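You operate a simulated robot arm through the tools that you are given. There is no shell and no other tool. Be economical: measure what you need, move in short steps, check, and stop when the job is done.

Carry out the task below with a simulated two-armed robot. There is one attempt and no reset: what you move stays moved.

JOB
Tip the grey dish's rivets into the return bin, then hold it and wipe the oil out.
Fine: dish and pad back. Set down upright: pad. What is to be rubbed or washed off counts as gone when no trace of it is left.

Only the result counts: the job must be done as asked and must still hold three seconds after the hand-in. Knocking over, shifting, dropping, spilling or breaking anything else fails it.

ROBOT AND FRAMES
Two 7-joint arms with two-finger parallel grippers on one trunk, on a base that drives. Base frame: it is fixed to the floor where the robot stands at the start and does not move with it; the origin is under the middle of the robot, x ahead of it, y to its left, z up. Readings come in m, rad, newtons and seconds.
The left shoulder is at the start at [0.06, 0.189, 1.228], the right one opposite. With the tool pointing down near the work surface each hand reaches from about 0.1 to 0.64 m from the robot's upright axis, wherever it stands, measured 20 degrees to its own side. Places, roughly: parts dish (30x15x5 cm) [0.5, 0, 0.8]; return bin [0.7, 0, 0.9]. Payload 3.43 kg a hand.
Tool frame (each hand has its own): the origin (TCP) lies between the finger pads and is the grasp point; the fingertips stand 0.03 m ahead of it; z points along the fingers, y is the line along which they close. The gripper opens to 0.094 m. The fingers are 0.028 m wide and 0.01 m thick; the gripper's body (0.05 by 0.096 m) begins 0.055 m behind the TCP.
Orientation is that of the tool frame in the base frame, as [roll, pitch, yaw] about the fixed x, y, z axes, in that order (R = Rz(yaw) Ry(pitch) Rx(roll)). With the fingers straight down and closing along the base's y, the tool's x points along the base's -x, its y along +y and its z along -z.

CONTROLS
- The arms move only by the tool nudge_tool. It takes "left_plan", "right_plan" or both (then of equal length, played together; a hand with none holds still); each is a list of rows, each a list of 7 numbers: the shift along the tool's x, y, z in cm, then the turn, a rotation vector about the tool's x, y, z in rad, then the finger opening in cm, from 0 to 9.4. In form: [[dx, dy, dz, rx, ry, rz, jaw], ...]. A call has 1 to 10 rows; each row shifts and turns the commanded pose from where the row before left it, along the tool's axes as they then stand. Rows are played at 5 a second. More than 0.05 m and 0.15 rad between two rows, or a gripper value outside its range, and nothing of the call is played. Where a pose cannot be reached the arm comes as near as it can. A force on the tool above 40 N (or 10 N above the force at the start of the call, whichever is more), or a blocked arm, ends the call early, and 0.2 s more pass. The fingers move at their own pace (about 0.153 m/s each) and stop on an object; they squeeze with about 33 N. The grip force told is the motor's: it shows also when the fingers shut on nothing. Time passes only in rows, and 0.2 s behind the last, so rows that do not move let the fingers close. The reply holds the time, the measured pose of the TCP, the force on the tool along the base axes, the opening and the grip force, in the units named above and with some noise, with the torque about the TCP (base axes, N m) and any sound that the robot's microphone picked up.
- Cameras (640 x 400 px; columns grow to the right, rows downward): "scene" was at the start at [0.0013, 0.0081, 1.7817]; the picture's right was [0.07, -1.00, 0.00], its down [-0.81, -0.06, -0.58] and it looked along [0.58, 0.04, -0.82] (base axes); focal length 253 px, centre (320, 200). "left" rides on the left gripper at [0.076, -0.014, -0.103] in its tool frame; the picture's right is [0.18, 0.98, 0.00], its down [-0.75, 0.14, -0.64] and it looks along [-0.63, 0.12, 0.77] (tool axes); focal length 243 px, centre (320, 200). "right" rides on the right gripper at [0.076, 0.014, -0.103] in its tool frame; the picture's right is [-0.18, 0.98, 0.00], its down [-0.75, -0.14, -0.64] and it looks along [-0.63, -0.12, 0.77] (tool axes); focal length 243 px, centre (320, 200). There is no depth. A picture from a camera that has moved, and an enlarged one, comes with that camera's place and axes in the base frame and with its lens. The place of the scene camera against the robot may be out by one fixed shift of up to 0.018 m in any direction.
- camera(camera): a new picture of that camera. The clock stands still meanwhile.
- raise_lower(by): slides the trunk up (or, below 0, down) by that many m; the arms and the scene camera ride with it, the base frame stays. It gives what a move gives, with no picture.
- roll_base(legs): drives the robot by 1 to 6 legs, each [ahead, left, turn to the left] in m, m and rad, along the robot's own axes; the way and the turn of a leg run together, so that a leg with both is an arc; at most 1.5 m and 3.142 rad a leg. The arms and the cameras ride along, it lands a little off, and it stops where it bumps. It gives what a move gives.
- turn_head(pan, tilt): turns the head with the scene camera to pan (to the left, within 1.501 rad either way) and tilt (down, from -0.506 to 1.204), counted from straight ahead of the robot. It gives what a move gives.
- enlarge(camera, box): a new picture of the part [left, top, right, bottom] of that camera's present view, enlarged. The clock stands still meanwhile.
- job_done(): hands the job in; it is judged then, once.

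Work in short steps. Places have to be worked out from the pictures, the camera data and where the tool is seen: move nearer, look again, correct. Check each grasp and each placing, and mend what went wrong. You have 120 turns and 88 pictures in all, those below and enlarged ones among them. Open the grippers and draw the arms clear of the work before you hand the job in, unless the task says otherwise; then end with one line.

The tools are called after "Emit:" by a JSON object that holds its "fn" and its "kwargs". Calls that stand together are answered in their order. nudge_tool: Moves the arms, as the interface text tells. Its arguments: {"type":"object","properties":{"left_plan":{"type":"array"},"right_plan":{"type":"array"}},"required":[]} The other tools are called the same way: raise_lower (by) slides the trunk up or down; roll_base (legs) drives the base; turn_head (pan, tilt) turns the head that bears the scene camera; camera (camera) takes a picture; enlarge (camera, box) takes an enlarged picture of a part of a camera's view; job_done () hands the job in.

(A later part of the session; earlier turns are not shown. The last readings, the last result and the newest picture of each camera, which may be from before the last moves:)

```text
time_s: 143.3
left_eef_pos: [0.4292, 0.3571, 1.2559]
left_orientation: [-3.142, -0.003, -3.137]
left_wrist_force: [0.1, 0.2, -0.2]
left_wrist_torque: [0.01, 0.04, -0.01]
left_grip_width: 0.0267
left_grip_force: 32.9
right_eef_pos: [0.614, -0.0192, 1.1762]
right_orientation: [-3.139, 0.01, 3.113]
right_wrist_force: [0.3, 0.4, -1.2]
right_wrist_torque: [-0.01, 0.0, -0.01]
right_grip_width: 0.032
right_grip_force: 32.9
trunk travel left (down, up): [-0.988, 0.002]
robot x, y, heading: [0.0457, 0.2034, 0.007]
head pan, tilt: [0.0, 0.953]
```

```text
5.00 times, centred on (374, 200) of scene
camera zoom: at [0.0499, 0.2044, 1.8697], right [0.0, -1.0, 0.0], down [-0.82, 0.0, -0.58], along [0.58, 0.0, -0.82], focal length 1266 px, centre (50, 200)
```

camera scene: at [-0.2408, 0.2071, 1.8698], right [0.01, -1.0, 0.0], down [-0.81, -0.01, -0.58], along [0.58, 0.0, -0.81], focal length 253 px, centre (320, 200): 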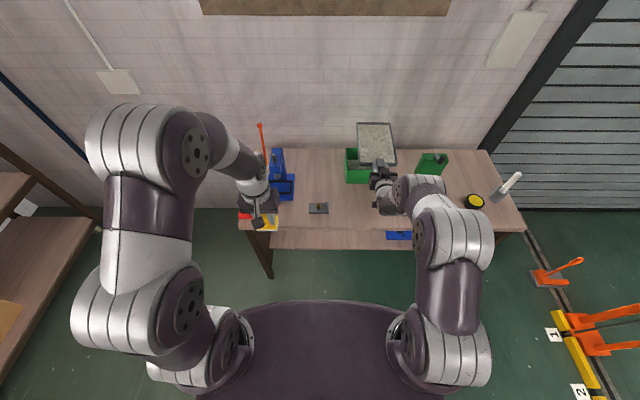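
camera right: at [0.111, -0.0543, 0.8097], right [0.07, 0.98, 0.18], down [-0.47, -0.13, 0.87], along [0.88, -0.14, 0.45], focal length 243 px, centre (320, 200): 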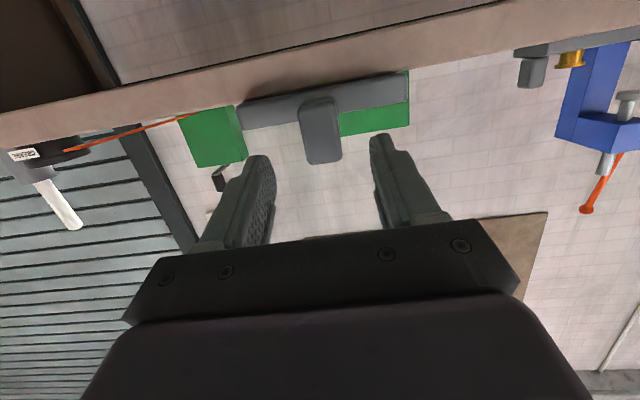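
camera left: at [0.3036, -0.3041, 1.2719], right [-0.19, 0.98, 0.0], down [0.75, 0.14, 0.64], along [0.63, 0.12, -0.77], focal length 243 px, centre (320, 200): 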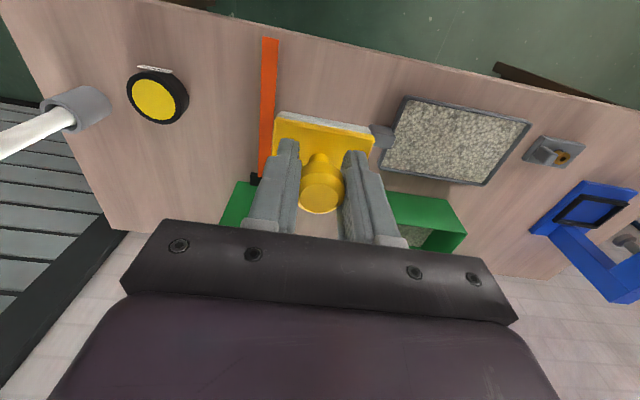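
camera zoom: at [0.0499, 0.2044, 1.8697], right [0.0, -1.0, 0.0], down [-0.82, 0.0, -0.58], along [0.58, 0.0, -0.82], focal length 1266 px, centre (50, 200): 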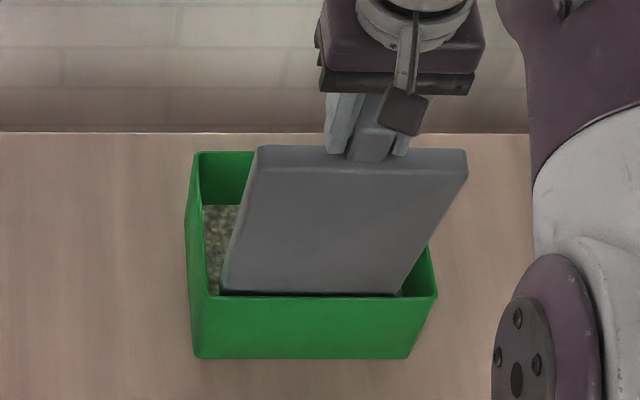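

Torque is ~0, so the dish hangs about vertical. A bit further: drive 4 cm and tilt 0.25 more.

Emit:
{"fn": "roll_base", "kwargs": {"legs": [[0.05, 0, 0]]}}

Emit:
{"fn": "nudge_tool", "kwargs": {"right_plan": [[0, 0, -0.3, 0, 0.06, 0, 0], [0, 0, -0.3, 0, 0.06, 0, 0], [0, 0, 0, 0, 0.06, 0, 0], [0, 0, 0, 0, 0.06, 0, 0], [0, 0, 0, 0, 0, 0, 0], [0, 0, 0, 0, 0, 0, 0]]}}

Emit:
{"fn": "camera", "kwargs": {"camera": "right"}}

```text
time_s: 144.3
left_eef_pos: [0.4668, 0.3564, 1.2591]
left_orientation: [3.142, 0.009, -3.139]
left_wrist_force: [-1.6, -0.3, -0.8]
left_wrist_torque: [-0.01, -0.07, 0.01]
left_grip_width: 0.0269
left_grip_force: 32.8
right_eef_pos: [0.6528, -0.0176, 1.1814]
right_orientation: [-3.14, 0.019, 3.113]
right_wrist_force: [-0.8, 0.7, -0.6]
right_wrist_torque: [0.01, -0.03, 0.0]
right_grip_width: 0.032
right_grip_force: 32.9
trunk travel left (down, up): [-0.988, 0.002]
robot x, y, heading: [0.0951, 0.2011, 0.004]
head pan, tilt: [0.0, 0.953]
```

```text
time_s: 145.7
left_eef_pos: [0.4761, 0.3571, 1.2562]
left_orientation: [-3.14, -0.002, -3.138]
left_wrist_force: [0.6, 0.7, -0.4]
left_wrist_torque: [0.05, 0.03, 0.0]
left_grip_width: 0.0269
left_grip_force: 32.3
right_eef_pos: [0.6113, -0.0164, 1.1619]
right_orientation: [-3.141, -0.231, 3.115]
right_wrist_force: [1.9, -0.3, -1.9]
right_wrist_torque: [-0.12, -0.39, 0.12]
right_grip_width: 0.032
right_grip_force: 33.0
right hand out of reach, approached as far as the arm can: row 2, 3, 4
trunk travel left (down, up): [-0.988, 0.002]
robot x, y, heading: [0.093, 0.2027, 0.003]
head pan, tilt: [0.0, 0.953]
```

```text
25 pictures are left
camera right: at [0.5618, 0.0002, 1.2793], right [0.21, 0.98, -0.04], down [0.88, -0.17, 0.45], along [0.44, -0.13, -0.89], focal length 243 px, centre (320, 200)
```

right: 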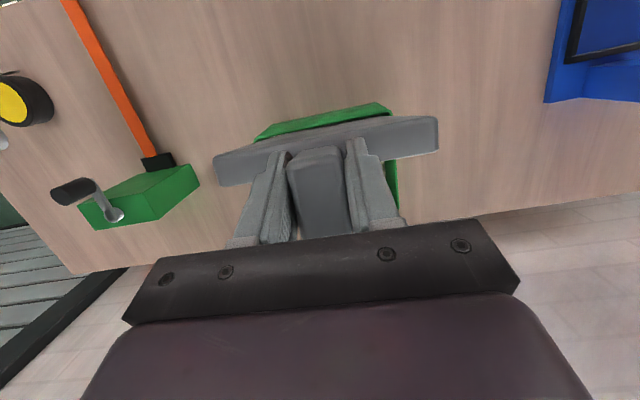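

Slight wall contact; now untilt by 0.5 in place to free it and look inside.

Emit:
{"fn": "nudge_tool", "kwargs": {"right_plan": [[-0.6, 0, 0, 0, -0.08, 0, 0], [0, 0, 0, 0, -0.08, 0, 0], [0, 0, 0, 0, -0.08, 0, 0], [0, 0, 0, 0, -0.08, 0, 0], [0, 0, 0, 0, -0.08, 0, 0], [0, 0, 0, 0, -0.08, 0, 0]]}}

Emit:
{"fn": "roll_base", "kwargs": {"legs": [[-0.06, 0, 0]]}}

Emit:
{"fn": "nudge_tool", "kwargs": {"right_plan": [[0, 0, 0, 0, -0.08, 0, 0], [0, 0, 0, 0, -0.08, 0, 0], [0, 0, 0, 0, -0.08, 0, 0], [0, 0, 0, 0, 0, 0, 0]]}}

Emit:
{"fn": "enlarge", "kwargs": {"camera": "scene", "box": [310, 140, 438, 220]}}

```text
time_s: 147.1
left_eef_pos: [0.4754, 0.3572, 1.2569]
left_orientation: [3.142, 0.0, -3.138]
left_wrist_force: [0.3, -0.4, -0.5]
left_wrist_torque: [-0.01, 0.01, -0.01]
left_grip_width: 0.0269
left_grip_force: 33.2
right_eef_pos: [0.6149, -0.0168, 1.1594]
right_orientation: [-3.14, 0.249, 3.117]
right_wrist_force: [-3.6, 0.2, -2.4]
right_wrist_torque: [-0.08, 1.03, 0.21]
right_grip_width: 0.0319
right_grip_force: 33.2
trunk travel left (down, up): [-0.988, 0.002]
robot x, y, heading: [0.0922, 0.2019, 0.005]
head pan, tilt: [0.0, 0.953]
```

```text
time_s: 148.1
left_eef_pos: [0.4255, 0.3568, 1.2533]
left_orientation: [-3.14, -0.009, -3.136]
left_wrist_force: [0.3, 0.0, -1.2]
left_wrist_torque: [0.01, 0.1, 0.04]
left_grip_width: 0.0268
left_grip_force: 32.8
right_eef_pos: [0.5669, -0.0164, 1.157]
right_orientation: [-3.14, 0.244, 3.115]
right_wrist_force: [0.8, 0.2, -2.3]
right_wrist_torque: [-0.01, 0.15, -0.01]
right_grip_width: 0.0318
right_grip_force: 32.6
trunk travel left (down, up): [-0.988, 0.002]
robot x, y, heading: [0.039, 0.2061, 0.007]
head pan, tilt: [0.0, 0.953]
```

```text
time_s: 149.1
left_eef_pos: [0.4143, 0.3557, 1.2575]
left_orientation: [-3.141, 0.001, -3.138]
left_wrist_force: [-0.1, 0.4, -1.1]
left_wrist_torque: [0.02, 0.01, -0.01]
left_grip_width: 0.0269
left_grip_force: 32.6
right_eef_pos: [0.5568, -0.0167, 1.1614]
right_orientation: [-3.139, 0.493, 3.116]
right_wrist_force: [0.1, -0.9, -1.0]
right_wrist_torque: [0.01, 0.12, -0.03]
right_grip_width: 0.0317
right_grip_force: 33.0
trunk travel left (down, up): [-0.988, 0.002]
robot x, y, heading: [0.0335, 0.2025, 0.01]
head pan, tilt: [0.0, 0.953]
```

```text
5.00 times, centred on (374, 180) of scene
camera zoom: at [0.0353, 0.2043, 1.8697], right [0.0, -1.0, 0.0], down [-0.81, 0.0, -0.58], along [0.58, 0.0, -0.81], focal length 1266 px, centre (50, 300)
```

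zoom: 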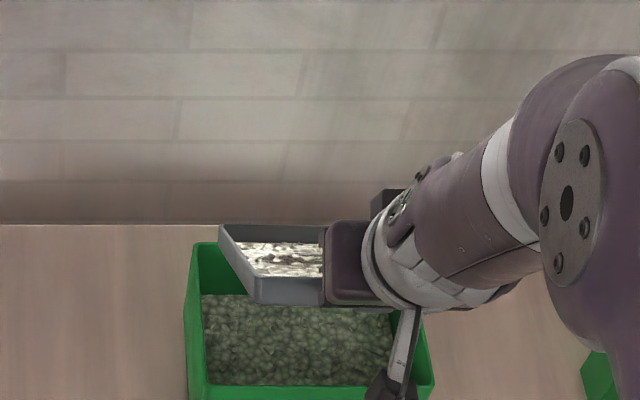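

Zoom in closer on the dish interior.

Emit:
{"fn": "enlarge", "kwargs": {"camera": "scene", "box": [345, 178, 393, 208]}}

```text
13.33 times, centred on (369, 193) of scene
camera zoom: at [0.0353, 0.2043, 1.8697], right [0.0, -1.0, 0.0], down [-0.81, 0.0, -0.58], along [0.58, 0.0, -0.81], focal length 3376 px, centre (-333, 293)
```

zoom: 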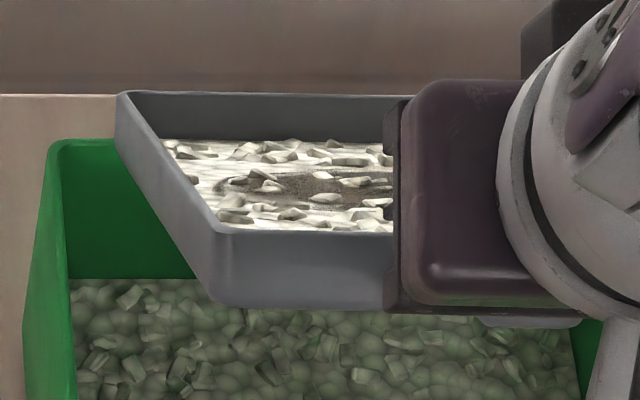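

Most rivets are gone; a scattering and a dark oil stain remain. Tip again, further forward, and hold longer with some shaking.

Emit:
{"fn": "nudge_tool", "kwargs": {"right_plan": [[0, 0, 0, 0, 0.09, 0, 0], [0, 0, 0, 0, 0.09, 0, 0], [0, 0, 0, 0, 0.09, 0, 0], [0, 0, 0, 0, 0.1, 0, 0]]}}

Emit:
{"fn": "roll_base", "kwargs": {"legs": [[0.06, 0, 0]]}}

Emit:
{"fn": "nudge_tool", "kwargs": {"right_plan": [[0, 0, 0, 0, 0.08, 0, 0], [0, 0, 0, 0, 0.08, 0, 0], [0, 0, 0, 0, 0.08, 0, 0], [0, 0, 0, 0, 0, 0, 0]]}}

Emit:
{"fn": "roll_base", "kwargs": {"legs": [[0.07, 0, 0]]}}

```text
time_s: 150.1
left_eef_pos: [0.4164, 0.3569, 1.2565]
left_orientation: [-3.14, 0.0, -3.138]
left_wrist_force: [-0.3, -0.4, -0.5]
left_wrist_torque: [0.0, -0.02, 0.0]
left_grip_width: 0.0267
left_grip_force: 33.3
right_eef_pos: [0.5575, -0.0168, 1.1602]
right_orientation: [-3.139, 0.119, 3.116]
right_wrist_force: [-0.8, -0.5, -1.4]
right_wrist_torque: [0.01, 0.06, -0.02]
right_grip_width: 0.0319
right_grip_force: 32.8
trunk travel left (down, up): [-0.988, 0.002]
robot x, y, heading: [0.0358, 0.2026, 0.011]
head pan, tilt: [0.0, 0.953]
```

```text
time_s: 151.0
left_eef_pos: [0.4667, 0.3566, 1.2596]
left_orientation: [3.141, 0.004, -3.138]
left_wrist_force: [-1.5, 0.7, -0.6]
left_wrist_torque: [-0.01, -0.06, 0.0]
left_grip_width: 0.0268
left_grip_force: 32.7
right_eef_pos: [0.6088, -0.0157, 1.1652]
right_orientation: [-3.14, 0.129, 3.113]
right_wrist_force: [-1.1, 0.0, -1.5]
right_wrist_torque: [0.0, 0.03, -0.02]
right_grip_width: 0.0319
right_grip_force: 32.8
trunk travel left (down, up): [-0.988, 0.002]
robot x, y, heading: [0.0972, 0.2029, 0.005]
head pan, tilt: [0.0, 0.953]
```

```text
time_s: 152.0
left_eef_pos: [0.4783, 0.3567, 1.255]
left_orientation: [-3.141, -0.001, -3.138]
left_wrist_force: [0.4, -0.4, 0.1]
left_wrist_torque: [0.0, 0.05, -0.03]
left_grip_width: 0.0268
left_grip_force: 33.0
right_eef_pos: [0.6181, -0.0162, 1.1599]
right_orientation: [-3.139, -0.122, 3.114]
right_wrist_force: [0.9, 0.8, -1.0]
right_wrist_torque: [-0.01, 0.08, 0.02]
right_grip_width: 0.0319
right_grip_force: 32.6
trunk travel left (down, up): [-0.988, 0.002]
robot x, y, heading: [0.0927, 0.2031, 0.004]
head pan, tilt: [0.0, 0.953]
```

```text
time_s: 153.0
left_eef_pos: [0.5371, 0.3561, 1.2588]
left_orientation: [-3.141, 0.008, -3.138]
left_wrist_force: [-0.7, -0.2, -0.1]
left_wrist_torque: [0.0, -0.09, -0.02]
left_grip_width: 0.0269
left_grip_force: 33.1
right_eef_pos: [0.678, -0.0166, 1.1638]
right_orientation: [-3.139, -0.114, 3.113]
right_wrist_force: [-1.1, 1.0, -0.8]
right_wrist_torque: [-0.01, -0.04, 0.02]
right_grip_width: 0.032
right_grip_force: 33.1
trunk travel left (down, up): [-0.988, 0.002]
robot x, y, heading: [0.1641, 0.2041, 0.002]
head pan, tilt: [0.0, 0.953]
```

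No bump. Tilt further while retracting slightly and hold with a shake.

Emit:
{"fn": "nudge_tool", "kwargs": {"right_plan": [[0.8, 0, 0, 0, 0.08, 0, 0], [0.8, 0, 0, 0, 0.08, 0, 0], [0.8, 0, 0, 0, 0.08, 0, 0], [0, 0, 0, 0, 0, 0, 0], [0, 0, 0, 0, 0, 0, 0], [0, 0, 0, 0, 0, 0, 0], [0, 0, 0, 0, 0, 0, 0], [0, 0, 0, 0, 0, 0, 0]]}}

Emit:
{"fn": "roll_base", "kwargs": {"legs": [[0.03, 0, 0]]}}

Emit:
{"fn": "nudge_tool", "kwargs": {"right_plan": [[0.5, 0, 0, 0, 0.08, 0, 0], [0.5, 0, 0, 0, 0.08, 0, 0], [0, 0, 0, 0, 0, 0, 0], [0, 0, 0, 0, 0, 0, 0], [0, 0, 0, 0, 0, 0, 0], [0, 0, 0, 0, 0, 0, 0], [0, 0, 0, 0, 0, 0, 0], [0, 0, 0, 0, 0, 0, 0], [0, 0, 0, 0, 0, 0, 0], [0, 0, 0, 0, 0, 0, 0]]}}

```text
time_s: 154.8
left_eef_pos: [0.5448, 0.3568, 1.2567]
left_orientation: [-3.141, -0.003, -3.14]
left_wrist_force: [0.3, -0.4, -0.7]
left_wrist_torque: [0.03, -0.01, 0.03]
left_grip_width: 0.0267
left_grip_force: 33.2
right_eef_pos: [0.6274, -0.013, 1.15]
right_orientation: [-3.139, -0.36, 3.114]
right_wrist_force: [3.0, -0.3, -3.0]
right_wrist_torque: [0.05, -0.58, 0.21]
right_grip_width: 0.032
right_grip_force: 33.1
right hand out of reach, approached as far as the arm can: row 2, 3
trunk travel left (down, up): [-0.988, 0.002]
robot x, y, heading: [0.1645, 0.2001, 0.002]
head pan, tilt: [0.0, 0.953]
```

```text
time_s: 155.7
left_eef_pos: [0.5667, 0.3575, 1.2597]
left_orientation: [-3.14, 0.004, -3.139]
left_wrist_force: [-1.1, -0.2, -1.0]
left_wrist_torque: [0.02, -0.08, 0.0]
left_grip_width: 0.0271
left_grip_force: 33.5
right_eef_pos: [0.6499, -0.0143, 1.1524]
right_orientation: [-3.14, -0.352, 3.113]
right_wrist_force: [-0.6, 0.1, -1.0]
right_wrist_torque: [-0.03, -0.07, 0.0]
right_grip_width: 0.032
right_grip_force: 32.7
trunk travel left (down, up): [-0.988, 0.002]
robot x, y, heading: [0.1943, 0.2016, 0.005]
head pan, tilt: [0.0, 0.953]
```

```text
time_s: 157.9
left_eef_pos: [0.5751, 0.3577, 1.2562]
left_orientation: [3.141, -0.002, -3.139]
left_wrist_force: [0.1, 0.5, -0.9]
left_wrist_torque: [0.0, -0.04, 0.0]
left_grip_width: 0.0271
left_grip_force: 32.7
right_eef_pos: [0.5958, -0.0096, 1.1289]
right_orientation: [-3.14, -0.516, 3.112]
right_wrist_force: [0.7, -0.4, -1.6]
right_wrist_torque: [0.0, 0.05, 0.05]
right_grip_width: 0.0319
right_grip_force: 33.0
right hand out of reach, approached as far as the arm can: row 1, 2
trunk travel left (down, up): [-0.988, 0.002]
robot x, y, heading: [0.19, 0.1981, 0.004]
head pan, tilt: [0.0, 0.953]
```

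Check the state of bin and dish.

Emit:
{"fn": "enlarge", "kwargs": {"camera": "scene", "box": [310, 170, 438, 250]}}

```text
5.00 times, centred on (374, 210) of scene
camera zoom: at [0.1958, 0.205, 1.8697], right [0.0, -1.0, 0.0], down [-0.82, 0.0, -0.58], along [0.58, 0.0, -0.82], focal length 1266 px, centre (50, 150)
```

zoom: 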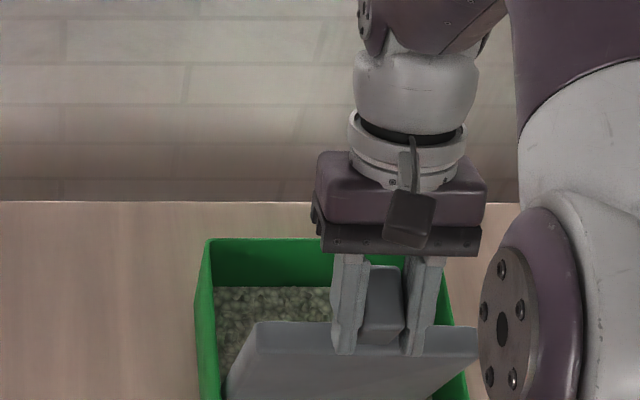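

Bin unmoved. Untilt in stages and inspect.

Emit:
{"fn": "nudge_tool", "kwargs": {"right_plan": [[0, 0, -0.5, 0, -0.1, 0, 0], [0, 0, -0.5, 0, -0.1, 0, 0], [0, 0, -0.5, 0, -0.1, 0, 0]]}}

Emit:
{"fn": "roll_base", "kwargs": {"legs": [[-0.07, 0, 0]]}}

Emit:
{"fn": "nudge_tool", "kwargs": {"right_plan": [[0, 0, -0.5, 0, -0.1, 0, 0], [0, 0, -0.5, 0, -0.1, 0, 0], [0, 0, -0.5, 0, -0.1, 0, 0], [0, 0, 0, 0, -0.1, 0, 0]]}}

Emit:
{"fn": "enlarge", "kwargs": {"camera": "scene", "box": [335, 185, 399, 225]}}

```text
time_s: 158.7
left_eef_pos: [0.5743, 0.357, 1.2557]
left_orientation: [3.141, 0.0, -3.138]
left_wrist_force: [0.4, -0.2, -1.3]
left_wrist_torque: [0.01, 0.01, 0.01]
left_grip_width: 0.0268
left_grip_force: 33.1
right_eef_pos: [0.6016, -0.0107, 1.1449]
right_orientation: [-3.141, -0.214, 3.113]
right_wrist_force: [-0.1, 1.1, -1.7]
right_wrist_torque: [-0.01, 0.05, 0.01]
right_grip_width: 0.0318
right_grip_force: 33.8
trunk travel left (down, up): [-0.988, 0.002]
robot x, y, heading: [0.1923, 0.2037, 0.004]
head pan, tilt: [0.0, 0.953]
```

```text
time_s: 159.7
left_eef_pos: [0.5132, 0.3568, 1.2533]
left_orientation: [3.141, -0.008, -3.137]
left_wrist_force: [1.3, 0.0, -0.7]
left_wrist_torque: [0.0, 0.05, -0.01]
left_grip_width: 0.0269
left_grip_force: 32.6
right_eef_pos: [0.5389, -0.0099, 1.1413]
right_orientation: [-3.14, -0.226, 3.113]
right_wrist_force: [0.3, 0.7, -0.6]
right_wrist_torque: [0.02, 0.14, 0.02]
right_grip_width: 0.0321
right_grip_force: 33.6
trunk travel left (down, up): [-0.988, 0.002]
robot x, y, heading: [0.1213, 0.2002, 0.006]
head pan, tilt: [0.0, 0.953]
```

```text
time_s: 160.7
left_eef_pos: [0.5039, 0.3581, 1.2571]
left_orientation: [3.141, 0.003, -3.138]
left_wrist_force: [-1.0, -0.6, -0.4]
left_wrist_torque: [0.01, 0.02, 0.01]
left_grip_width: 0.0266
left_grip_force: 32.5
right_eef_pos: [0.5335, -0.0116, 1.1609]
right_orientation: [-3.14, 0.185, 3.115]
right_wrist_force: [0.3, 0.1, -1.2]
right_wrist_torque: [0.04, 0.09, 0.01]
right_grip_width: 0.0317
right_grip_force: 33.6
trunk travel left (down, up): [-0.988, 0.002]
robot x, y, heading: [0.1215, 0.199, 0.003]
head pan, tilt: [0.0, 0.953]
```

```text
10.00 times, centred on (367, 205) of scene
camera zoom: at [0.1229, 0.2049, 1.8698], right [0.0, -1.0, 0.0], down [-0.81, 0.0, -0.58], along [0.58, 0.0, -0.81], focal length 2532 px, centre (-150, 150)
```

zoom: 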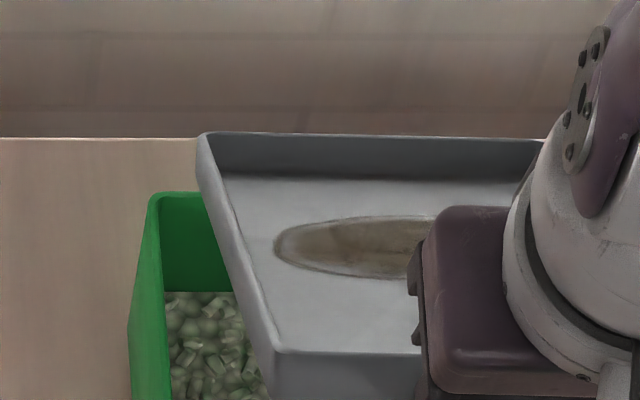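

The dish is empty, with an oval oil stain in its middle. Now back off, level the dish (hand tilt ≈0.83), and drive to the original grasp stance to set it back.

Emit:
{"fn": "roll_base", "kwargs": {"legs": [[-0.2, 0, 0]]}}

Emit:
{"fn": "nudge_tool", "kwargs": {"right_plan": [[-2, 0, 0, 0, -0.08, 0, 0], [-2.5, 0, 0.7, 0, -0.08, 0, 0], [-2.5, 0, 0.9, 0, -0.08, 0, 0], [-2.5, 0, 1.1, 0, -0.08, 0, 0], [-2.5, 0, 1.3, 0, -0.08, 0, 0], [0, 0, 0, 0, -0.08, 0, 0], [0, 0, 0, 0, -0.08, 0, 0]]}}

Emit:
{"fn": "roll_base", "kwargs": {"legs": [[0.05, -0.645, 0], [0, 0, 0.785]]}}

```text
time_s: 162.3
left_eef_pos: [0.3116, 0.3549, 1.2554]
left_orientation: [-3.142, -0.003, -3.139]
left_wrist_force: [-0.2, -0.6, -1.6]
left_wrist_torque: [-0.02, 0.05, 0.03]
left_grip_width: 0.0266
left_grip_force: 32.7
right_eef_pos: [0.3403, -0.0116, 1.1585]
right_orientation: [3.141, 0.179, 3.112]
right_wrist_force: [0.3, 0.7, -2.3]
right_wrist_torque: [-0.01, 0.17, 0.02]
right_grip_width: 0.0321
right_grip_force: 33.0
trunk travel left (down, up): [-0.988, 0.002]
robot x, y, heading: [-0.0751, 0.2006, 0.0]
head pan, tilt: [0.0, 0.953]
```

```text
time_s: 163.9
left_eef_pos: [0.3087, 0.356, 1.2577]
left_orientation: [3.139, 0.0, -3.14]
left_wrist_force: [0.1, 0.0, -0.9]
left_wrist_torque: [0.01, 0.01, -0.01]
left_grip_width: 0.0269
left_grip_force: 32.7
right_eef_pos: [0.4644, -0.0143, 1.1639]
right_orientation: [3.137, 0.635, 3.114]
right_wrist_force: [0.6, 0.1, -1.1]
right_wrist_torque: [0.0, 0.16, 0.01]
right_grip_width: 0.032
right_grip_force: 32.7
right hand out of reach, approached as far as the arm can: row 7
trunk travel left (down, up): [-0.988, 0.002]
robot x, y, heading: [-0.067, 0.2016, 0.007]
head pan, tilt: [0.0, 0.953]
```

```text
time_s: 169.5
left_eef_pos: [0.1401, -0.0615, 1.2578]
left_orientation: [3.142, 0.001, -2.359]
left_wrist_force: [-0.5, -0.5, 0.1]
left_wrist_torque: [-0.01, -0.01, 0.0]
left_grip_width: 0.0267
left_grip_force: 32.4
right_eef_pos: [0.5108, -0.2148, 1.1641]
right_orientation: [3.138, 0.633, -2.392]
right_wrist_force: [-0.1, 0.6, -2.3]
right_wrist_torque: [-0.1, 0.14, 0.01]
right_grip_width: 0.0321
right_grip_force: 33.1
trunk travel left (down, up): [-0.988, 0.002]
robot x, y, heading: [-0.0288, -0.4378, 0.783]
head pan, tilt: [0.0, 0.953]
```

Now yaw the dish back to its home direction (+y) and lower the trunk, then check level.

Emit:
{"fn": "nudge_tool", "kwargs": {"right_plan": [[0, 0, 0, -0.089, 0, -0.121, 0], [0, 0, 0, -0.089, 0, -0.121, 0], [0, 0, 0, -0.089, 0, -0.121, 0], [0, 0, 0, -0.089, 0, -0.121, 0], [0, 0, 0, -0.089, 0, -0.121, 0], [0, 0, 0, -0.03, 0, -0.04, 0]]}}

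Emit:
{"fn": "raise_lower", "kwargs": {"by": -0.15}}

Emit:
{"fn": "camera", "kwargs": {"camera": "scene"}}

```text
time_s: 170.9
left_eef_pos: [0.139, -0.0617, 1.2569]
left_orientation: [3.14, -0.003, -2.359]
left_wrist_force: [0.1, 0.3, -0.6]
left_wrist_torque: [-0.01, 0.03, 0.02]
left_grip_width: 0.0267
left_grip_force: 32.9
right_eef_pos: [0.5102, -0.214, 1.1642]
right_orientation: [3.136, 0.634, -1.589]
right_wrist_force: [-0.8, -0.7, -1.6]
right_wrist_torque: [-0.19, -0.01, -0.01]
right_grip_width: 0.032
right_grip_force: 32.9
trunk travel left (down, up): [-0.988, 0.002]
robot x, y, heading: [-0.0235, -0.439, 0.781]
head pan, tilt: [0.0, 0.953]
```

```text
time_s: 172.7
left_eef_pos: [0.1386, -0.0617, 1.1062]
left_orientation: [3.141, 0.001, -2.36]
left_wrist_force: [-0.9, 1.0, 0.3]
left_wrist_torque: [-0.01, 0.01, 0.03]
left_grip_width: 0.0267
left_grip_force: 33.3
right_eef_pos: [0.5113, -0.2153, 1.015]
right_orientation: [3.138, 0.634, -1.591]
right_wrist_force: [0.0, 0.1, -1.3]
right_wrist_torque: [-0.18, 0.01, -0.01]
right_grip_width: 0.032
right_grip_force: 32.9
trunk travel left (down, up): [-0.838, 0.152]
robot x, y, heading: [-0.0237, -0.4414, 0.78]
head pan, tilt: [0.0, 0.953]
```

```text
20 pictures are left
camera scene: at [-0.026, -0.428, 1.7198], right [0.7, -0.71, 0.0], down [-0.58, -0.57, -0.58], along [0.41, 0.41, -0.82], focal length 253 px, centre (320, 200)
```

scene: 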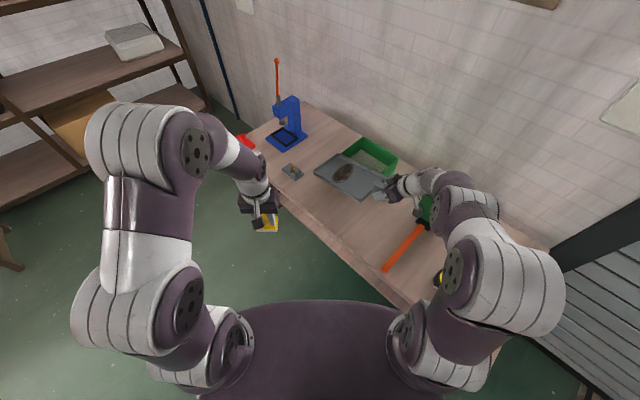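

Correct the tilt to 0.78 and move over the home spot at low height.

Emit:
{"fn": "nudge_tool", "kwargs": {"right_plan": [[0, 0, 0, 0, -0.08, 0, 0], [0, 0, 0, 0, -0.07, 0, 0], [1.08, 0.78, 2.98, 0, 0, 0, 0], [1.08, 0.78, 2.98, 0, 0, 0, 0], [1.08, 0.78, 2.98, 0, 0, 0, 0], [1.08, 0.78, 2.98, 0, 0, 0, 0], [0, 0, 0, 0, 0, 0, 0]]}}

Emit:
{"fn": "enlarge", "kwargs": {"camera": "scene", "box": [285, 135, 413, 215]}}

```text
time_s: 174.3
left_eef_pos: [0.139, -0.0631, 1.1073]
left_orientation: [3.14, -0.001, -2.359]
left_wrist_force: [0.4, -0.6, -0.9]
left_wrist_torque: [0.01, 0.0, -0.02]
left_grip_width: 0.0269
left_grip_force: 32.8
right_eef_pos: [0.4798, -0.1605, 0.8995]
right_orientation: [3.137, 0.786, -1.591]
right_wrist_force: [0.0, -0.5, -1.2]
right_wrist_torque: [-0.17, 0.03, -0.03]
right_grip_width: 0.0316
right_grip_force: 33.4
trunk travel left (down, up): [-0.838, 0.152]
robot x, y, heading: [-0.0222, -0.4407, 0.783]
head pan, tilt: [0.0, 0.953]
```

```text
5.00 times, centred on (349, 175) of scene
camera zoom: at [-0.0264, -0.4287, 1.7197], right [0.7, -0.71, 0.0], down [-0.58, -0.57, -0.58], along [0.41, 0.41, -0.81], focal length 1266 px, centre (175, 325)
```

zoom: 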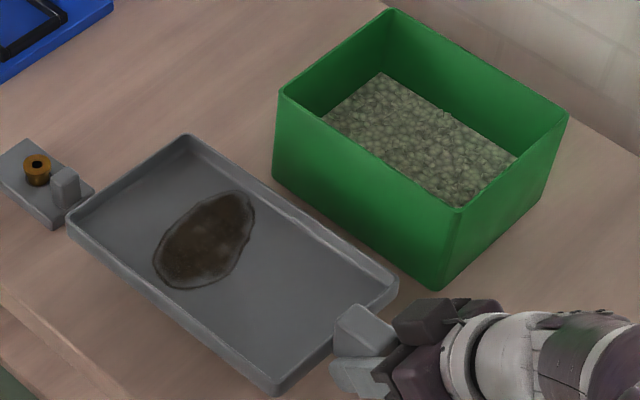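

All good, stain clearly visible. Lower toward the table.

Emit:
{"fn": "raise_lower", "kwargs": {"by": -0.036}}

Emit:
{"fn": "raise_lower", "kwargs": {"by": -0.005}}

```text
time_s: 175.1
left_eef_pos: [0.1388, -0.0621, 1.0694]
left_orientation: [-3.141, 0.0, -2.359]
left_wrist_force: [1.1, -0.2, -0.5]
left_wrist_torque: [0.01, -0.03, -0.03]
left_grip_width: 0.0268
left_grip_force: 32.6
right_eef_pos: [0.479, -0.1598, 0.8623]
right_orientation: [3.137, 0.785, -1.591]
right_wrist_force: [-1.0, -0.6, -1.0]
right_wrist_torque: [-0.21, -0.04, -0.01]
right_grip_width: 0.032
right_grip_force: 33.1
trunk travel left (down, up): [-0.802, 0.188]
robot x, y, heading: [-0.0217, -0.4401, 0.785]
head pan, tilt: [0.0, 0.953]
```

```text
time_s: 175.6
left_eef_pos: [0.1381, -0.0613, 1.064]
left_orientation: [3.141, 0.0, -2.359]
left_wrist_force: [0.5, -0.1, -0.6]
left_wrist_torque: [0.0, 0.01, 0.0]
left_grip_width: 0.027
left_grip_force: 33.0
right_eef_pos: [0.4794, -0.1589, 0.8576]
right_orientation: [3.136, 0.785, -1.591]
right_wrist_force: [0.1, -0.8, -0.9]
right_wrist_torque: [-0.21, 0.03, 0.0]
right_grip_width: 0.0319
right_grip_force: 33.0
trunk travel left (down, up): [-0.797, 0.193]
robot x, y, heading: [-0.0252, -0.4384, 0.779]
head pan, tilt: [0.0, 0.953]
```

Continue lowering in small steps.

Emit:
{"fn": "raise_lower", "kwargs": {"by": -0.004}}

Emit:
{"fn": "raise_lower", "kwargs": {"by": -0.004}}

```text
time_s: 176.1
left_eef_pos: [0.1385, -0.0623, 1.0621]
left_orientation: [3.142, 0.0, -2.359]
left_wrist_force: [0.2, 0.7, -0.6]
left_wrist_torque: [0.0, 0.01, 0.01]
left_grip_width: 0.0266
left_grip_force: 32.6
right_eef_pos: [0.481, -0.1601, 0.8549]
right_orientation: [3.138, 0.787, -1.592]
right_wrist_force: [0.1, 0.1, 1.7]
right_wrist_torque: [0.57, -0.21, 0.04]
right_grip_width: 0.0318
right_grip_force: 33.0
trunk travel left (down, up): [-0.793, 0.197]
robot x, y, heading: [-0.0271, -0.4433, 0.783]
head pan, tilt: [0.0, 0.953]
```

```text
time_s: 176.7
left_eef_pos: [0.1386, -0.0634, 1.0592]
left_orientation: [-3.139, 0.001, -2.361]
left_wrist_force: [0.3, -0.6, -0.3]
left_wrist_torque: [0.0, 0.01, -0.01]
left_grip_width: 0.0269
left_grip_force: 32.8
right_eef_pos: [0.4807, -0.1584, 0.8502]
right_orientation: [3.136, 0.786, -1.591]
right_wrist_force: [0.3, 0.9, 5.4]
right_wrist_torque: [0.83, -0.23, -0.02]
right_grip_width: 0.0319
right_grip_force: 33.1
trunk travel left (down, up): [-0.789, 0.201]
robot x, y, heading: [-0.0236, -0.4428, 0.781]
head pan, tilt: [0.0, 0.953]
```

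Seated (contact spread). Slide 3 mm to the original y, release, back off and bring the hand upright and up.

Emit:
{"fn": "nudge_tool", "kwargs": {"right_plan": [[0.2, 0, -0.2, 0, 0, 0, 0], [0, 0, 0, 0, 0, 0, 6], [0, 0, 0, 0, 0, 0, 6], [0, 0, -3, 0, 0, 0, 6], [0, 0, -4, 0, 0, 0, 6], [-2, 0, -4, 0, 0.15, 0, 6], [0, 0, -4, 0, 0.15, 0, 6], [0, 0, -4, 0, 0.15, 0, 6], [0, 0, -4, 0, 0.15, 0, 6], [0, 0, 0, 0, 0.15, 0, 6]]}}

Emit:
{"fn": "roll_base", "kwargs": {"legs": [[0, 0, -0.43], [0.13, 0.294, 0]]}}

Emit:
{"fn": "enlarge", "kwargs": {"camera": "scene", "box": [220, 130, 420, 255]}}

```text
time_s: 178.9
left_eef_pos: [0.1392, -0.0605, 1.0571]
left_orientation: [3.14, 0.0, -2.36]
left_wrist_force: [0.7, -0.4, -0.4]
left_wrist_torque: [-0.02, 0.0, -0.01]
left_grip_width: 0.0266
left_grip_force: 33.0
right_eef_pos: [0.4799, -0.2811, 1.0488]
right_orientation: [3.136, 0.033, -1.588]
right_wrist_force: [0.9, 0.6, -0.7]
right_wrist_torque: [-0.03, 0.07, 0.0]
right_grip_width: 0.0599
right_grip_force: 0.2
trunk travel left (down, up): [-0.789, 0.201]
robot x, y, heading: [-0.0251, -0.4386, 0.785]
head pan, tilt: [0.0, 0.953]
```

```text
time_s: 182.2
left_eef_pos: [0.3, 0.1557, 1.0567]
left_orientation: [3.141, -0.001, -2.785]
left_wrist_force: [0.9, 0.2, -1.0]
left_wrist_torque: [0.02, 0.02, -0.03]
left_grip_width: 0.0269
left_grip_force: 33.0
right_eef_pos: [0.5204, -0.1862, 1.049]
right_orientation: [3.137, 0.035, -2.014]
right_wrist_force: [0.3, -0.2, 0.1]
right_wrist_torque: [0.02, 0.01, -0.02]
right_grip_width: 0.06
right_grip_force: 0.0
trunk travel left (down, up): [-0.789, 0.201]
robot x, y, heading: [-0.0062, -0.1217, 0.358]
head pan, tilt: [0.0, 0.953]
```

```text
3.20 times, centred on (320, 192) of scene
camera zoom: at [-0.0026, -0.1151, 1.6707], right [0.35, -0.94, 0.0], down [-0.76, -0.28, -0.58], along [0.54, 0.2, -0.82], focal length 810 px, centre (320, 224)
```

zoom: 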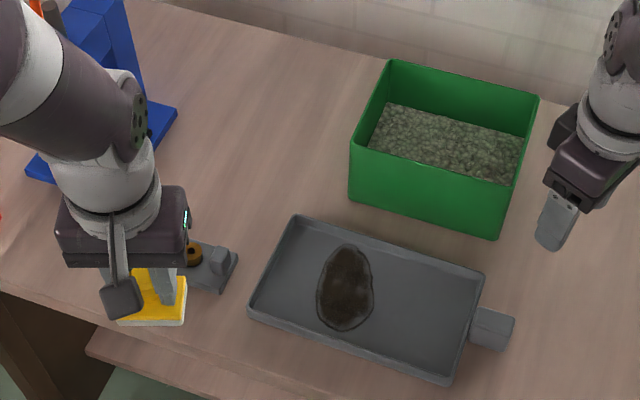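

Dish is back within a few mm of its original spot. Stain ≈ (0.472, 0.033), about ±5 cm in x, ±3.5 cm in y. Regrasp the handle vertically with the right hand to hold it.

Emit:
{"fn": "nudge_tool", "kwargs": {"right_plan": [[0, 0, 0, 0, 0.035, -0.14, 6], [0, 0, 0, 0, 0, -0.14, 6], [0, 0, 0, 0, 0, -0.144, 6], [-3.4, 3.4, 0, 0, 0, 0, 6], [0, 0.5, 4, 0, 0, 0, 6], [0, 0, 4, 0, 0, 0, 6], [0, 0, 4, 0, 0, 0, 6]]}}

Emit:
{"fn": "camera", "kwargs": {"camera": "right"}}

```text
time_s: 183.8
left_eef_pos: [0.3007, 0.1554, 1.0582]
left_orientation: [-3.139, -0.003, -2.787]
left_wrist_force: [0.6, 1.3, -0.2]
left_wrist_torque: [0.06, -0.02, 0.0]
left_grip_width: 0.0268
left_grip_force: 33.4
right_eef_pos: [0.4812, -0.1493, 0.9286]
right_orientation: [3.141, -0.001, -1.589]
right_wrist_force: [0.3, -0.3, 0.1]
right_wrist_torque: [0.0, 0.01, 0.01]
right_grip_width: 0.06
right_grip_force: 0.1
trunk travel left (down, up): [-0.789, 0.201]
robot x, y, heading: [-0.0054, -0.1222, 0.352]
head pan, tilt: [0.0, 0.953]
```

```text
17 pictures are left
camera right: at [0.4676, -0.2261, 1.0311], right [-0.98, 0.2, 0.0], down [0.16, 0.75, 0.64], along [0.13, 0.63, -0.77], focal length 243 px, centre (320, 200)
```

right: 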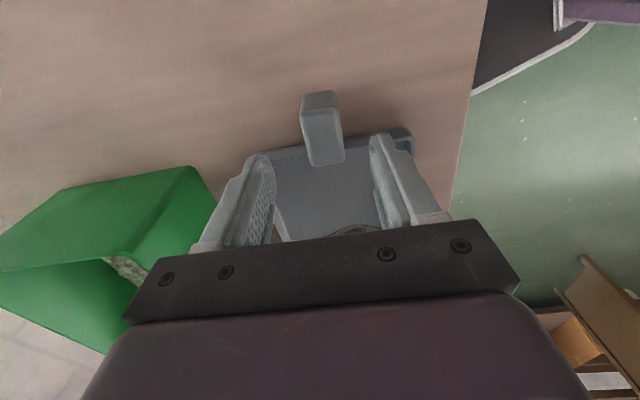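

Handle is centred under the fingers. Descend 6.5 cm and close.

Emit:
{"fn": "nudge_tool", "kwargs": {"right_plan": [[0.2, -0.1, 3, 0, 0, 0, 6], [0, 0, 3.5, 0, 0, 0, 6], [0, 0, 0, 0, 0, 0, 0], [0, 0, 0, 0, 0, 0, 0], [0, 0, 0, 0, 0, 0, 0]]}}

Emit:
{"fn": "nudge_tool", "kwargs": {"left_plan": [[-3, -3, 0, 0, 0, 0.15, 0], [-3, -3, 0, 0, 0, 0.15, 0], [-3, -2, 2, 0, 0, 0.055, 0], [-3, 0, 3, 0, 0, 0, 0], [0, 0, 3, 0, 0, 0, 0]]}}

```text
time_s: 185.1
left_eef_pos: [0.3024, 0.1549, 1.0576]
left_orientation: [3.141, 0.001, -2.788]
left_wrist_force: [0.4, 0.1, -0.4]
left_wrist_torque: [-0.01, -0.04, 0.01]
left_grip_width: 0.0268
left_grip_force: 33.1
right_eef_pos: [0.4825, -0.1519, 0.8623]
right_orientation: [3.14, 0.001, -1.59]
right_wrist_force: [-0.6, 0.3, 0.1]
right_wrist_torque: [-0.17, -0.03, -0.03]
right_grip_width: 0.0319
right_grip_force: 33.4
trunk travel left (down, up): [-0.789, 0.201]
robot x, y, heading: [-0.0047, -0.1211, 0.357]
head pan, tilt: [0.0, 0.953]
```

```text
time_s: 186.2
left_eef_pos: [0.4352, 0.0959, 0.9774]
left_orientation: [3.141, -0.001, -3.141]
left_wrist_force: [-0.7, -0.5, -0.8]
left_wrist_torque: [0.02, -0.01, 0.01]
left_grip_width: 0.027
left_grip_force: 33.0
right_eef_pos: [0.4826, -0.1514, 0.8632]
right_orientation: [3.14, 0.0, -1.59]
right_wrist_force: [-0.1, -0.3, -0.5]
right_wrist_torque: [-0.17, 0.02, 0.02]
right_grip_width: 0.0319
right_grip_force: 33.4
trunk travel left (down, up): [-0.789, 0.201]
robot x, y, heading: [-0.0065, -0.1227, 0.351]
head pan, tilt: [0.0, 0.953]
```

Held. Move the pad over the stain's near end and descend to touch.

Emit:
{"fn": "nudge_tool", "kwargs": {"left_plan": [[0, -3, 2, 0, 0, 0, 0], [0, -3, 3, 0, 0, 0, 0], [0, 0, 2.5, 0, 0, 0, 0], [0, 0, 1.5, 0, 0, 0, 0], [0, 0, 1, 0, 0, 0, 0], [0, 0, 0.4, 0, 0, 0, 0]]}}

Emit:
{"fn": "camera", "kwargs": {"camera": "left"}}

```text
time_s: 187.7
left_eef_pos: [0.4366, 0.0367, 0.8772]
left_orientation: [3.141, 0.007, -3.14]
left_wrist_force: [-8.1, 2.2, 32.6]
left_wrist_torque: [-0.45, -0.27, -0.02]
left_grip_width: 0.0271
left_grip_force: 33.2
right_eef_pos: [0.4801, -0.1528, 0.8649]
right_orientation: [3.141, 0.002, -1.591]
right_wrist_force: [3.0, -1.2, -11.7]
right_wrist_torque: [0.15, -0.07, -0.43]
right_grip_width: 0.0321
right_grip_force: 32.8
trunk travel left (down, up): [-0.789, 0.201]
robot x, y, heading: [-0.0062, -0.1221, 0.361]
head pan, tilt: [0.0, 0.953]
```

```text
16 pictures are left
camera left: at [0.3593, 0.0211, 0.9784], right [-0.19, 0.98, 0.0], down [0.75, 0.14, 0.65], along [0.64, 0.12, -0.76], focal length 243 px, centre (320, 200)
```

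left: 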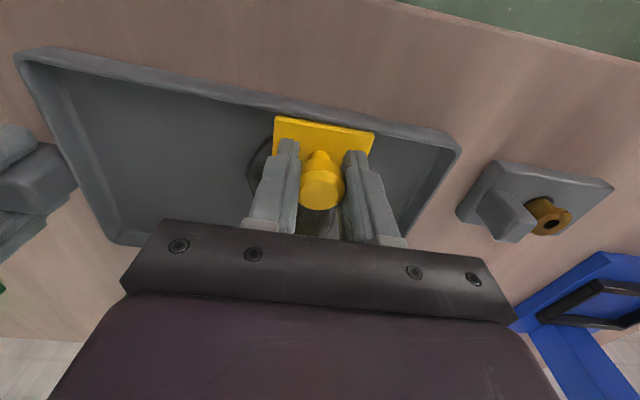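

Contact at z≈0.877 with 32 N — a bit hard. Ease 1.5 mm and wipe with strokes along x.

Emit:
{"fn": "nudge_tool", "kwargs": {"left_plan": [[0, 0, -0.15, 0, 0, 0, 0], [-2, 0, 0, 0, 0, 0, 0], [-2, 0, 0, 0, 0, 0, 0], [-2, 0, 0, 0, 0, 0, 0], [-1.8, 0, 0, 0, 0, 0, 0], [0, -3, 0, 0, 0, 0, 0], [2, 0, 0, 0, 0, 0, 0], [2, 0, 0, 0, 0, 0, 0], [2, 0, 0, 0, 0, 0, 0], [1.8, 0, 0, 0, 0, 0, 0]]}}

Emit:
{"fn": "nudge_tool", "kwargs": {"left_plan": [[0, 3, 0, 0, 0, 0, 0], [0, 2.5, 0, 0, 0, 0, 0], [-2, 0, 0, 0, 0, 0, 0], [-2, 0, 0, 0, 0, 0, 0], [-2, 0, 0, 0, 0, 0, 0], [-1.8, 0, 0, 0, 0, 0, 0], [0, -2.5, 0, 0, 0, 0, 0], [2, 0, 0, 0, 0, 0, 0], [2, 0, 0, 0, 0, 0, 0], [2, 0, 0, 0, 0, 0, 0]]}}

Emit:
{"fn": "enlarge", "kwargs": {"camera": "scene", "box": [270, 170, 398, 250]}}

```text
time_s: 189.8
left_eef_pos: [0.4365, 0.0054, 0.8742]
left_orientation: [-3.141, 0.001, -3.14]
left_wrist_force: [6.8, -0.5, 16.7]
left_wrist_torque: [-0.15, -0.64, 0.06]
left_grip_width: 0.0267
left_grip_force: 33.1
right_eef_pos: [0.4813, -0.1521, 0.8618]
right_orientation: [3.139, 0.001, -1.589]
right_wrist_force: [-5.2, -1.9, -8.1]
right_wrist_torque: [-0.12, -0.06, 0.3]
right_grip_width: 0.0319
right_grip_force: 33.5
trunk travel left (down, up): [-0.789, 0.201]
robot x, y, heading: [-0.0045, -0.1195, 0.358]
head pan, tilt: [0.0, 0.953]
```

```text
time_s: 192.1
left_eef_pos: [0.4535, 0.0352, 0.8744]
left_orientation: [3.142, -0.001, 3.141]
left_wrist_force: [2.3, -0.7, 5.7]
left_wrist_torque: [-0.02, -0.05, 0.04]
left_grip_width: 0.0266
left_grip_force: 33.0
right_eef_pos: [0.4816, -0.152, 0.8621]
right_orientation: [3.139, 0.002, -1.591]
right_wrist_force: [-2.3, -1.5, 2.2]
right_wrist_torque: [0.01, -0.13, 0.04]
right_grip_width: 0.0318
right_grip_force: 33.1
trunk travel left (down, up): [-0.789, 0.201]
robot x, y, heading: [-0.002, -0.1214, 0.356]
head pan, tilt: [0.0, 0.953]
```

```text
5.00 times, centred on (334, 210) of scene
camera zoom: at [-0.0034, -0.1151, 1.6707], right [0.35, -0.94, 0.0], down [-0.76, -0.28, -0.58], along [0.54, 0.2, -0.81], focal length 1266 px, centre (250, 150)
```

zoom: 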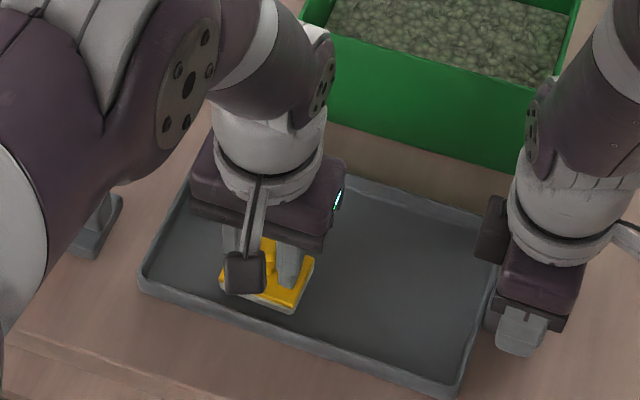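

Looks clean where visible. Another pass at intermediate lines with slightly more pressure, then lift to inspect.

Emit:
{"fn": "nudge_tool", "kwargs": {"left_plan": [[2.2, 1.5, 0.08, 0, 0, 0, 0], [-2.5, 0, 0, 0, 0, 0, 0], [-2.5, 0, 0, 0, 0, 0, 0], [-2.5, 0, 0, 0, 0, 0, 0], [-1, 0, 0, 0, 0, 0, 0], [0, -3, 0, 0, 0, 0, 0], [2.5, 0, 0, 0, 0, 0, 0], [2.5, 0, 0, 0, 0, 0, 0], [2.5, 0, 0, 0, 0, 0, 0], [1, 0, 0, 0, 0, 0, 0]]}}

Emit:
{"fn": "nudge_tool", "kwargs": {"left_plan": [[0, -3, 0, 0, 0, 0, 0], [-2.5, 0, 0, 0, 0, 0, 0], [-2.5, 0, 0, 0, 0, 0, 0], [-2.5, 0, 0, 0, 0, 0, 0], [-1, 0, 0, 0, 0, 0, 0], [0, 3, 0, 0, 0, 0, 0], [0, 3, 0, 0, 0, 0, 0], [0, 0, -3, 0, 0, 0, 0], [1, 4, -3, 0, 0, 0, 0], [1, 4, -3, 0, 0, 0, 0]]}}

Emit:
{"fn": "nudge_tool", "kwargs": {"left_plan": [[2, 4, -2, 0, 0, 0, 0], [2, 4, 0, 0, 0, 0, 0], [2, 3, 0, 0, 0, 0, 0]]}}

Emit:
{"fn": "enlarge", "kwargs": {"camera": "scene", "box": [270, 170, 398, 250]}}

```text
time_s: 194.2
left_eef_pos: [0.4326, 0.0201, 0.8744]
left_orientation: [-3.141, 0.004, -3.141]
left_wrist_force: [13.2, -7.3, 4.0]
left_wrist_torque: [-0.26, -0.39, 0.58]
left_grip_width: 0.0269
left_grip_force: 32.8
right_eef_pos: [0.4818, -0.1504, 0.8639]
right_orientation: [3.137, -0.001, -1.588]
right_wrist_force: [-11.8, 7.4, 5.9]
right_wrist_torque: [0.0, 0.08, 0.76]
right_grip_width: 0.0317
right_grip_force: 33.3
trunk travel left (down, up): [-0.789, 0.201]
robot x, y, heading: [-0.0025, -0.1204, 0.365]
head pan, tilt: [0.0, 0.953]
```

```text
refused: row 9 steps farther than a row can; nothing moved
```

```text
time_s: 195.1
left_eef_pos: [0.37, 0.1321, 0.8946]
left_orientation: [-3.141, -0.003, -3.141]
left_wrist_force: [-0.1, -0.1, 0.1]
left_wrist_torque: [-0.07, -0.03, 0.0]
left_grip_width: 0.0269
left_grip_force: 32.8
right_eef_pos: [0.482, -0.151, 0.8643]
right_orientation: [3.141, 0.002, -1.591]
right_wrist_force: [0.4, 1.3, 1.5]
right_wrist_torque: [0.59, -0.13, -0.26]
right_grip_width: 0.0319
right_grip_force: 33.3
trunk travel left (down, up): [-0.789, 0.201]
robot x, y, heading: [-0.0026, -0.123, 0.361]
head pan, tilt: [0.0, 0.953]
```

```text
5.00 times, centred on (334, 210) of scene
camera zoom: at [-0.0034, -0.1137, 1.6707], right [0.35, -0.94, 0.0], down [-0.76, -0.28, -0.58], along [0.54, 0.2, -0.81], focal length 1266 px, centre (250, 150)
```

zoom: 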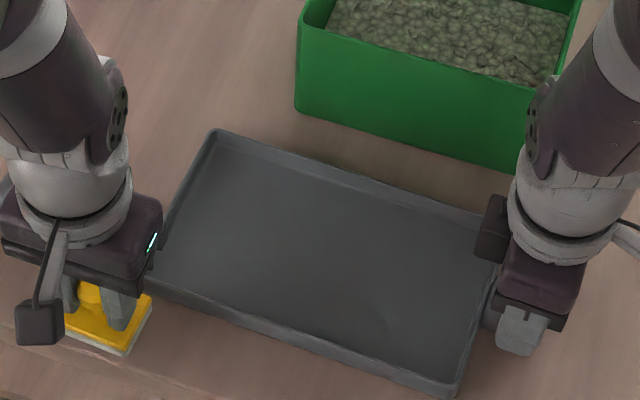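

The dish looks clean, but the refused row made the pad leave low; lift the left hand and inspect pad, fixture and dish closely.

Emit:
{"fn": "nudge_tool", "kwargs": {"left_plan": [[0, 0, -4, 0, 0, 0, 0], [0, 0, -4, 0, 0, 0, 0], [0, 0, -4, 0, 0, 0, 0], [3, 0, 0, 0, 0, 0, 0]]}}

Emit:
{"fn": "enlarge", "kwargs": {"camera": "scene", "box": [290, 190, 386, 250]}}

Emit:
{"fn": "camera", "kwargs": {"camera": "left"}}

```text
time_s: 196.1
left_eef_pos: [0.34, 0.1309, 1.0144]
left_orientation: [-3.141, -0.001, 3.141]
left_wrist_force: [-0.6, -1.0, -1.3]
left_wrist_torque: [0.01, 0.01, 0.0]
left_grip_width: 0.0269
left_grip_force: 32.7
right_eef_pos: [0.4825, -0.1521, 0.864]
right_orientation: [3.141, 0.001, -1.589]
right_wrist_force: [-2.1, 0.3, 3.9]
right_wrist_torque: [0.45, -0.19, 0.01]
right_grip_width: 0.0319
right_grip_force: 33.0
trunk travel left (down, up): [-0.789, 0.201]
robot x, y, heading: [-0.0015, -0.1223, 0.36]
head pan, tilt: [0.0, 0.953]
```

```text
6.67 times, centred on (338, 220) of scene
camera zoom: at [-0.0039, -0.1146, 1.6707], right [0.35, -0.94, 0.0], down [-0.76, -0.28, -0.58], along [0.54, 0.2, -0.81], focal length 1688 px, centre (200, 67)
```

zoom: 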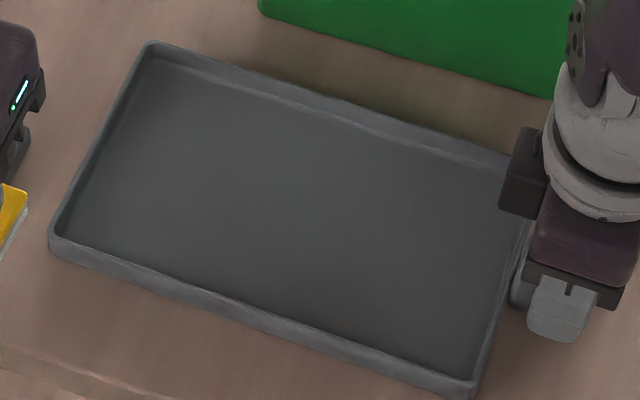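

```text
12 pictures are left
camera left: at [0.2636, 0.1168, 1.117], right [-0.18, 0.98, 0.0], down [0.75, 0.14, 0.64], along [0.63, 0.12, -0.77], focal length 243 px, centre (320, 200)
```

left: 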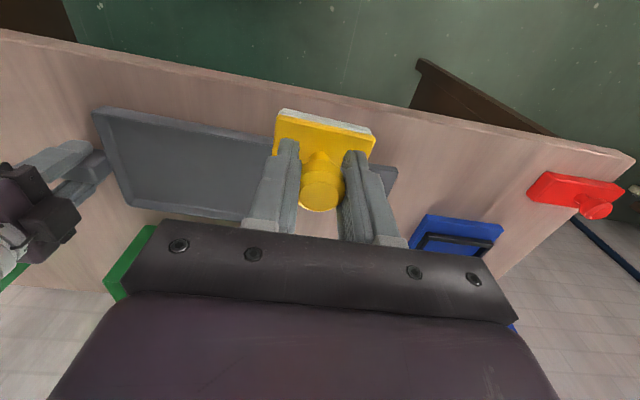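

The dish is spotless, pad intact, nothing shifted. Release the handle, raise the right hand, and drive to the pad stance.

Emit:
{"fn": "nudge_tool", "kwargs": {"right_plan": [[0, 0, 0, 0, 0, 0, 6], [0, 0, 0, 0, 0, 0, 6], [0, 0, -2, 0, 0, 0, 6], [0, 0, -4, 0, 0, 0, 6], [0, 0, -4, 0, 0, 0, 6], [0, 0, -4, 0, 0, 0, 6], [0, 0, -4, 0, 0, 0, 6], [0, 0, -4, 0, 0, 0, 6], [0, 0, -4, 0, 0, 0, 6]]}}

Emit:
{"fn": "roll_base", "kwargs": {"legs": [[0, 0, -0.355], [0, -0.322, 0]]}}

Emit:
{"fn": "enlarge", "kwargs": {"camera": "scene", "box": [170, 130, 426, 290]}}

```text
time_s: 198.1
left_eef_pos: [0.3413, 0.1315, 1.0144]
left_orientation: [-3.141, 0.001, -3.141]
left_wrist_force: [-0.1, 0.4, -0.7]
left_wrist_torque: [0.01, -0.01, -0.01]
left_grip_width: 0.0267
left_grip_force: 32.5
right_eef_pos: [0.4832, -0.1522, 1.1262]
right_orientation: [3.14, 0.002, -1.59]
right_wrist_force: [0.6, -0.1, 0.6]
right_wrist_torque: [-0.01, -0.01, -0.01]
right_grip_width: 0.0599
right_grip_force: 0.1
trunk travel left (down, up): [-0.789, 0.201]
robot x, y, heading: [-0.0017, -0.1191, 0.355]
head pan, tilt: [0.0, 0.953]
```

```text
time_s: 201.3
left_eef_pos: [0.4087, -0.3241, 1.0134]
left_orientation: [3.141, 0.001, 2.786]
left_wrist_force: [0.0, -0.2, -1.1]
left_wrist_torque: [0.01, 0.03, 0.03]
left_grip_width: 0.027
left_grip_force: 32.8
right_eef_pos: [0.4427, -0.639, 1.1245]
right_orientation: [3.138, 0.0, -1.944]
right_wrist_force: [-0.1, 1.5, 0.7]
right_wrist_torque: [0.01, 0.01, -0.01]
right_grip_width: 0.0598
right_grip_force: 0.1
trunk travel left (down, up): [-0.789, 0.201]
robot x, y, heading: [-0.0003, -0.4434, -0.001]
head pan, tilt: [0.0, 0.953]
```

```text
2.50 times, centred on (298, 210) of scene
camera zoom: at [-0.0011, -0.4387, 1.6707], right [0.0, -1.0, 0.0], down [-0.82, 0.0, -0.58], along [0.58, 0.0, -0.82], focal length 633 px, centre (375, 175)
```

zoom: 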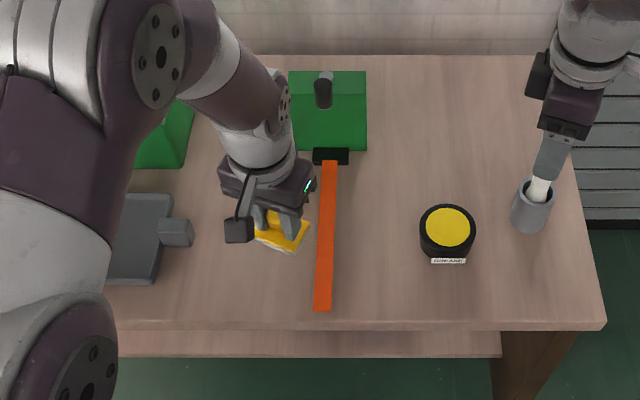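

Rotate the pad to its original yaw and go above its home spot.

Emit:
{"fn": "nudge_tool", "kwargs": {"left_plan": [[0, 0, 0, 0, 0, -0.12, 0], [0, 0, 0, 0, 0, -0.12, 0], [0, 0, 0, 0, 0, -0.12, 0], [-3.35, 3.63, 0, 0, 0, 0, 0], [0, 0, 4, 0, 0, 0, 0], [0, 0, 4, 0, 0, 0, 0], [0, 0, 4, 0, 0, 0, 0], [0, 0, 0, 0, 0, 0, 0]]}}

```text
time_s: 203.1
left_eef_pos: [0.4402, -0.2872, 0.8954]
left_orientation: [3.141, 0.0, -3.135]
left_wrist_force: [-1.2, -0.3, -0.6]
left_wrist_torque: [0.0, -0.02, -0.02]
left_grip_width: 0.0269
left_grip_force: 32.9
right_eef_pos: [0.4425, -0.64, 1.1223]
right_orientation: [3.14, 0.001, -1.945]
right_wrist_force: [0.3, -0.5, -0.3]
right_wrist_torque: [0.01, -0.01, 0.0]
right_grip_width: 0.0601
right_grip_force: 0.1
trunk travel left (down, up): [-0.789, 0.201]
robot x, y, heading: [-0.0044, -0.4411, 0.004]
head pan, tilt: [0.0, 0.953]
```

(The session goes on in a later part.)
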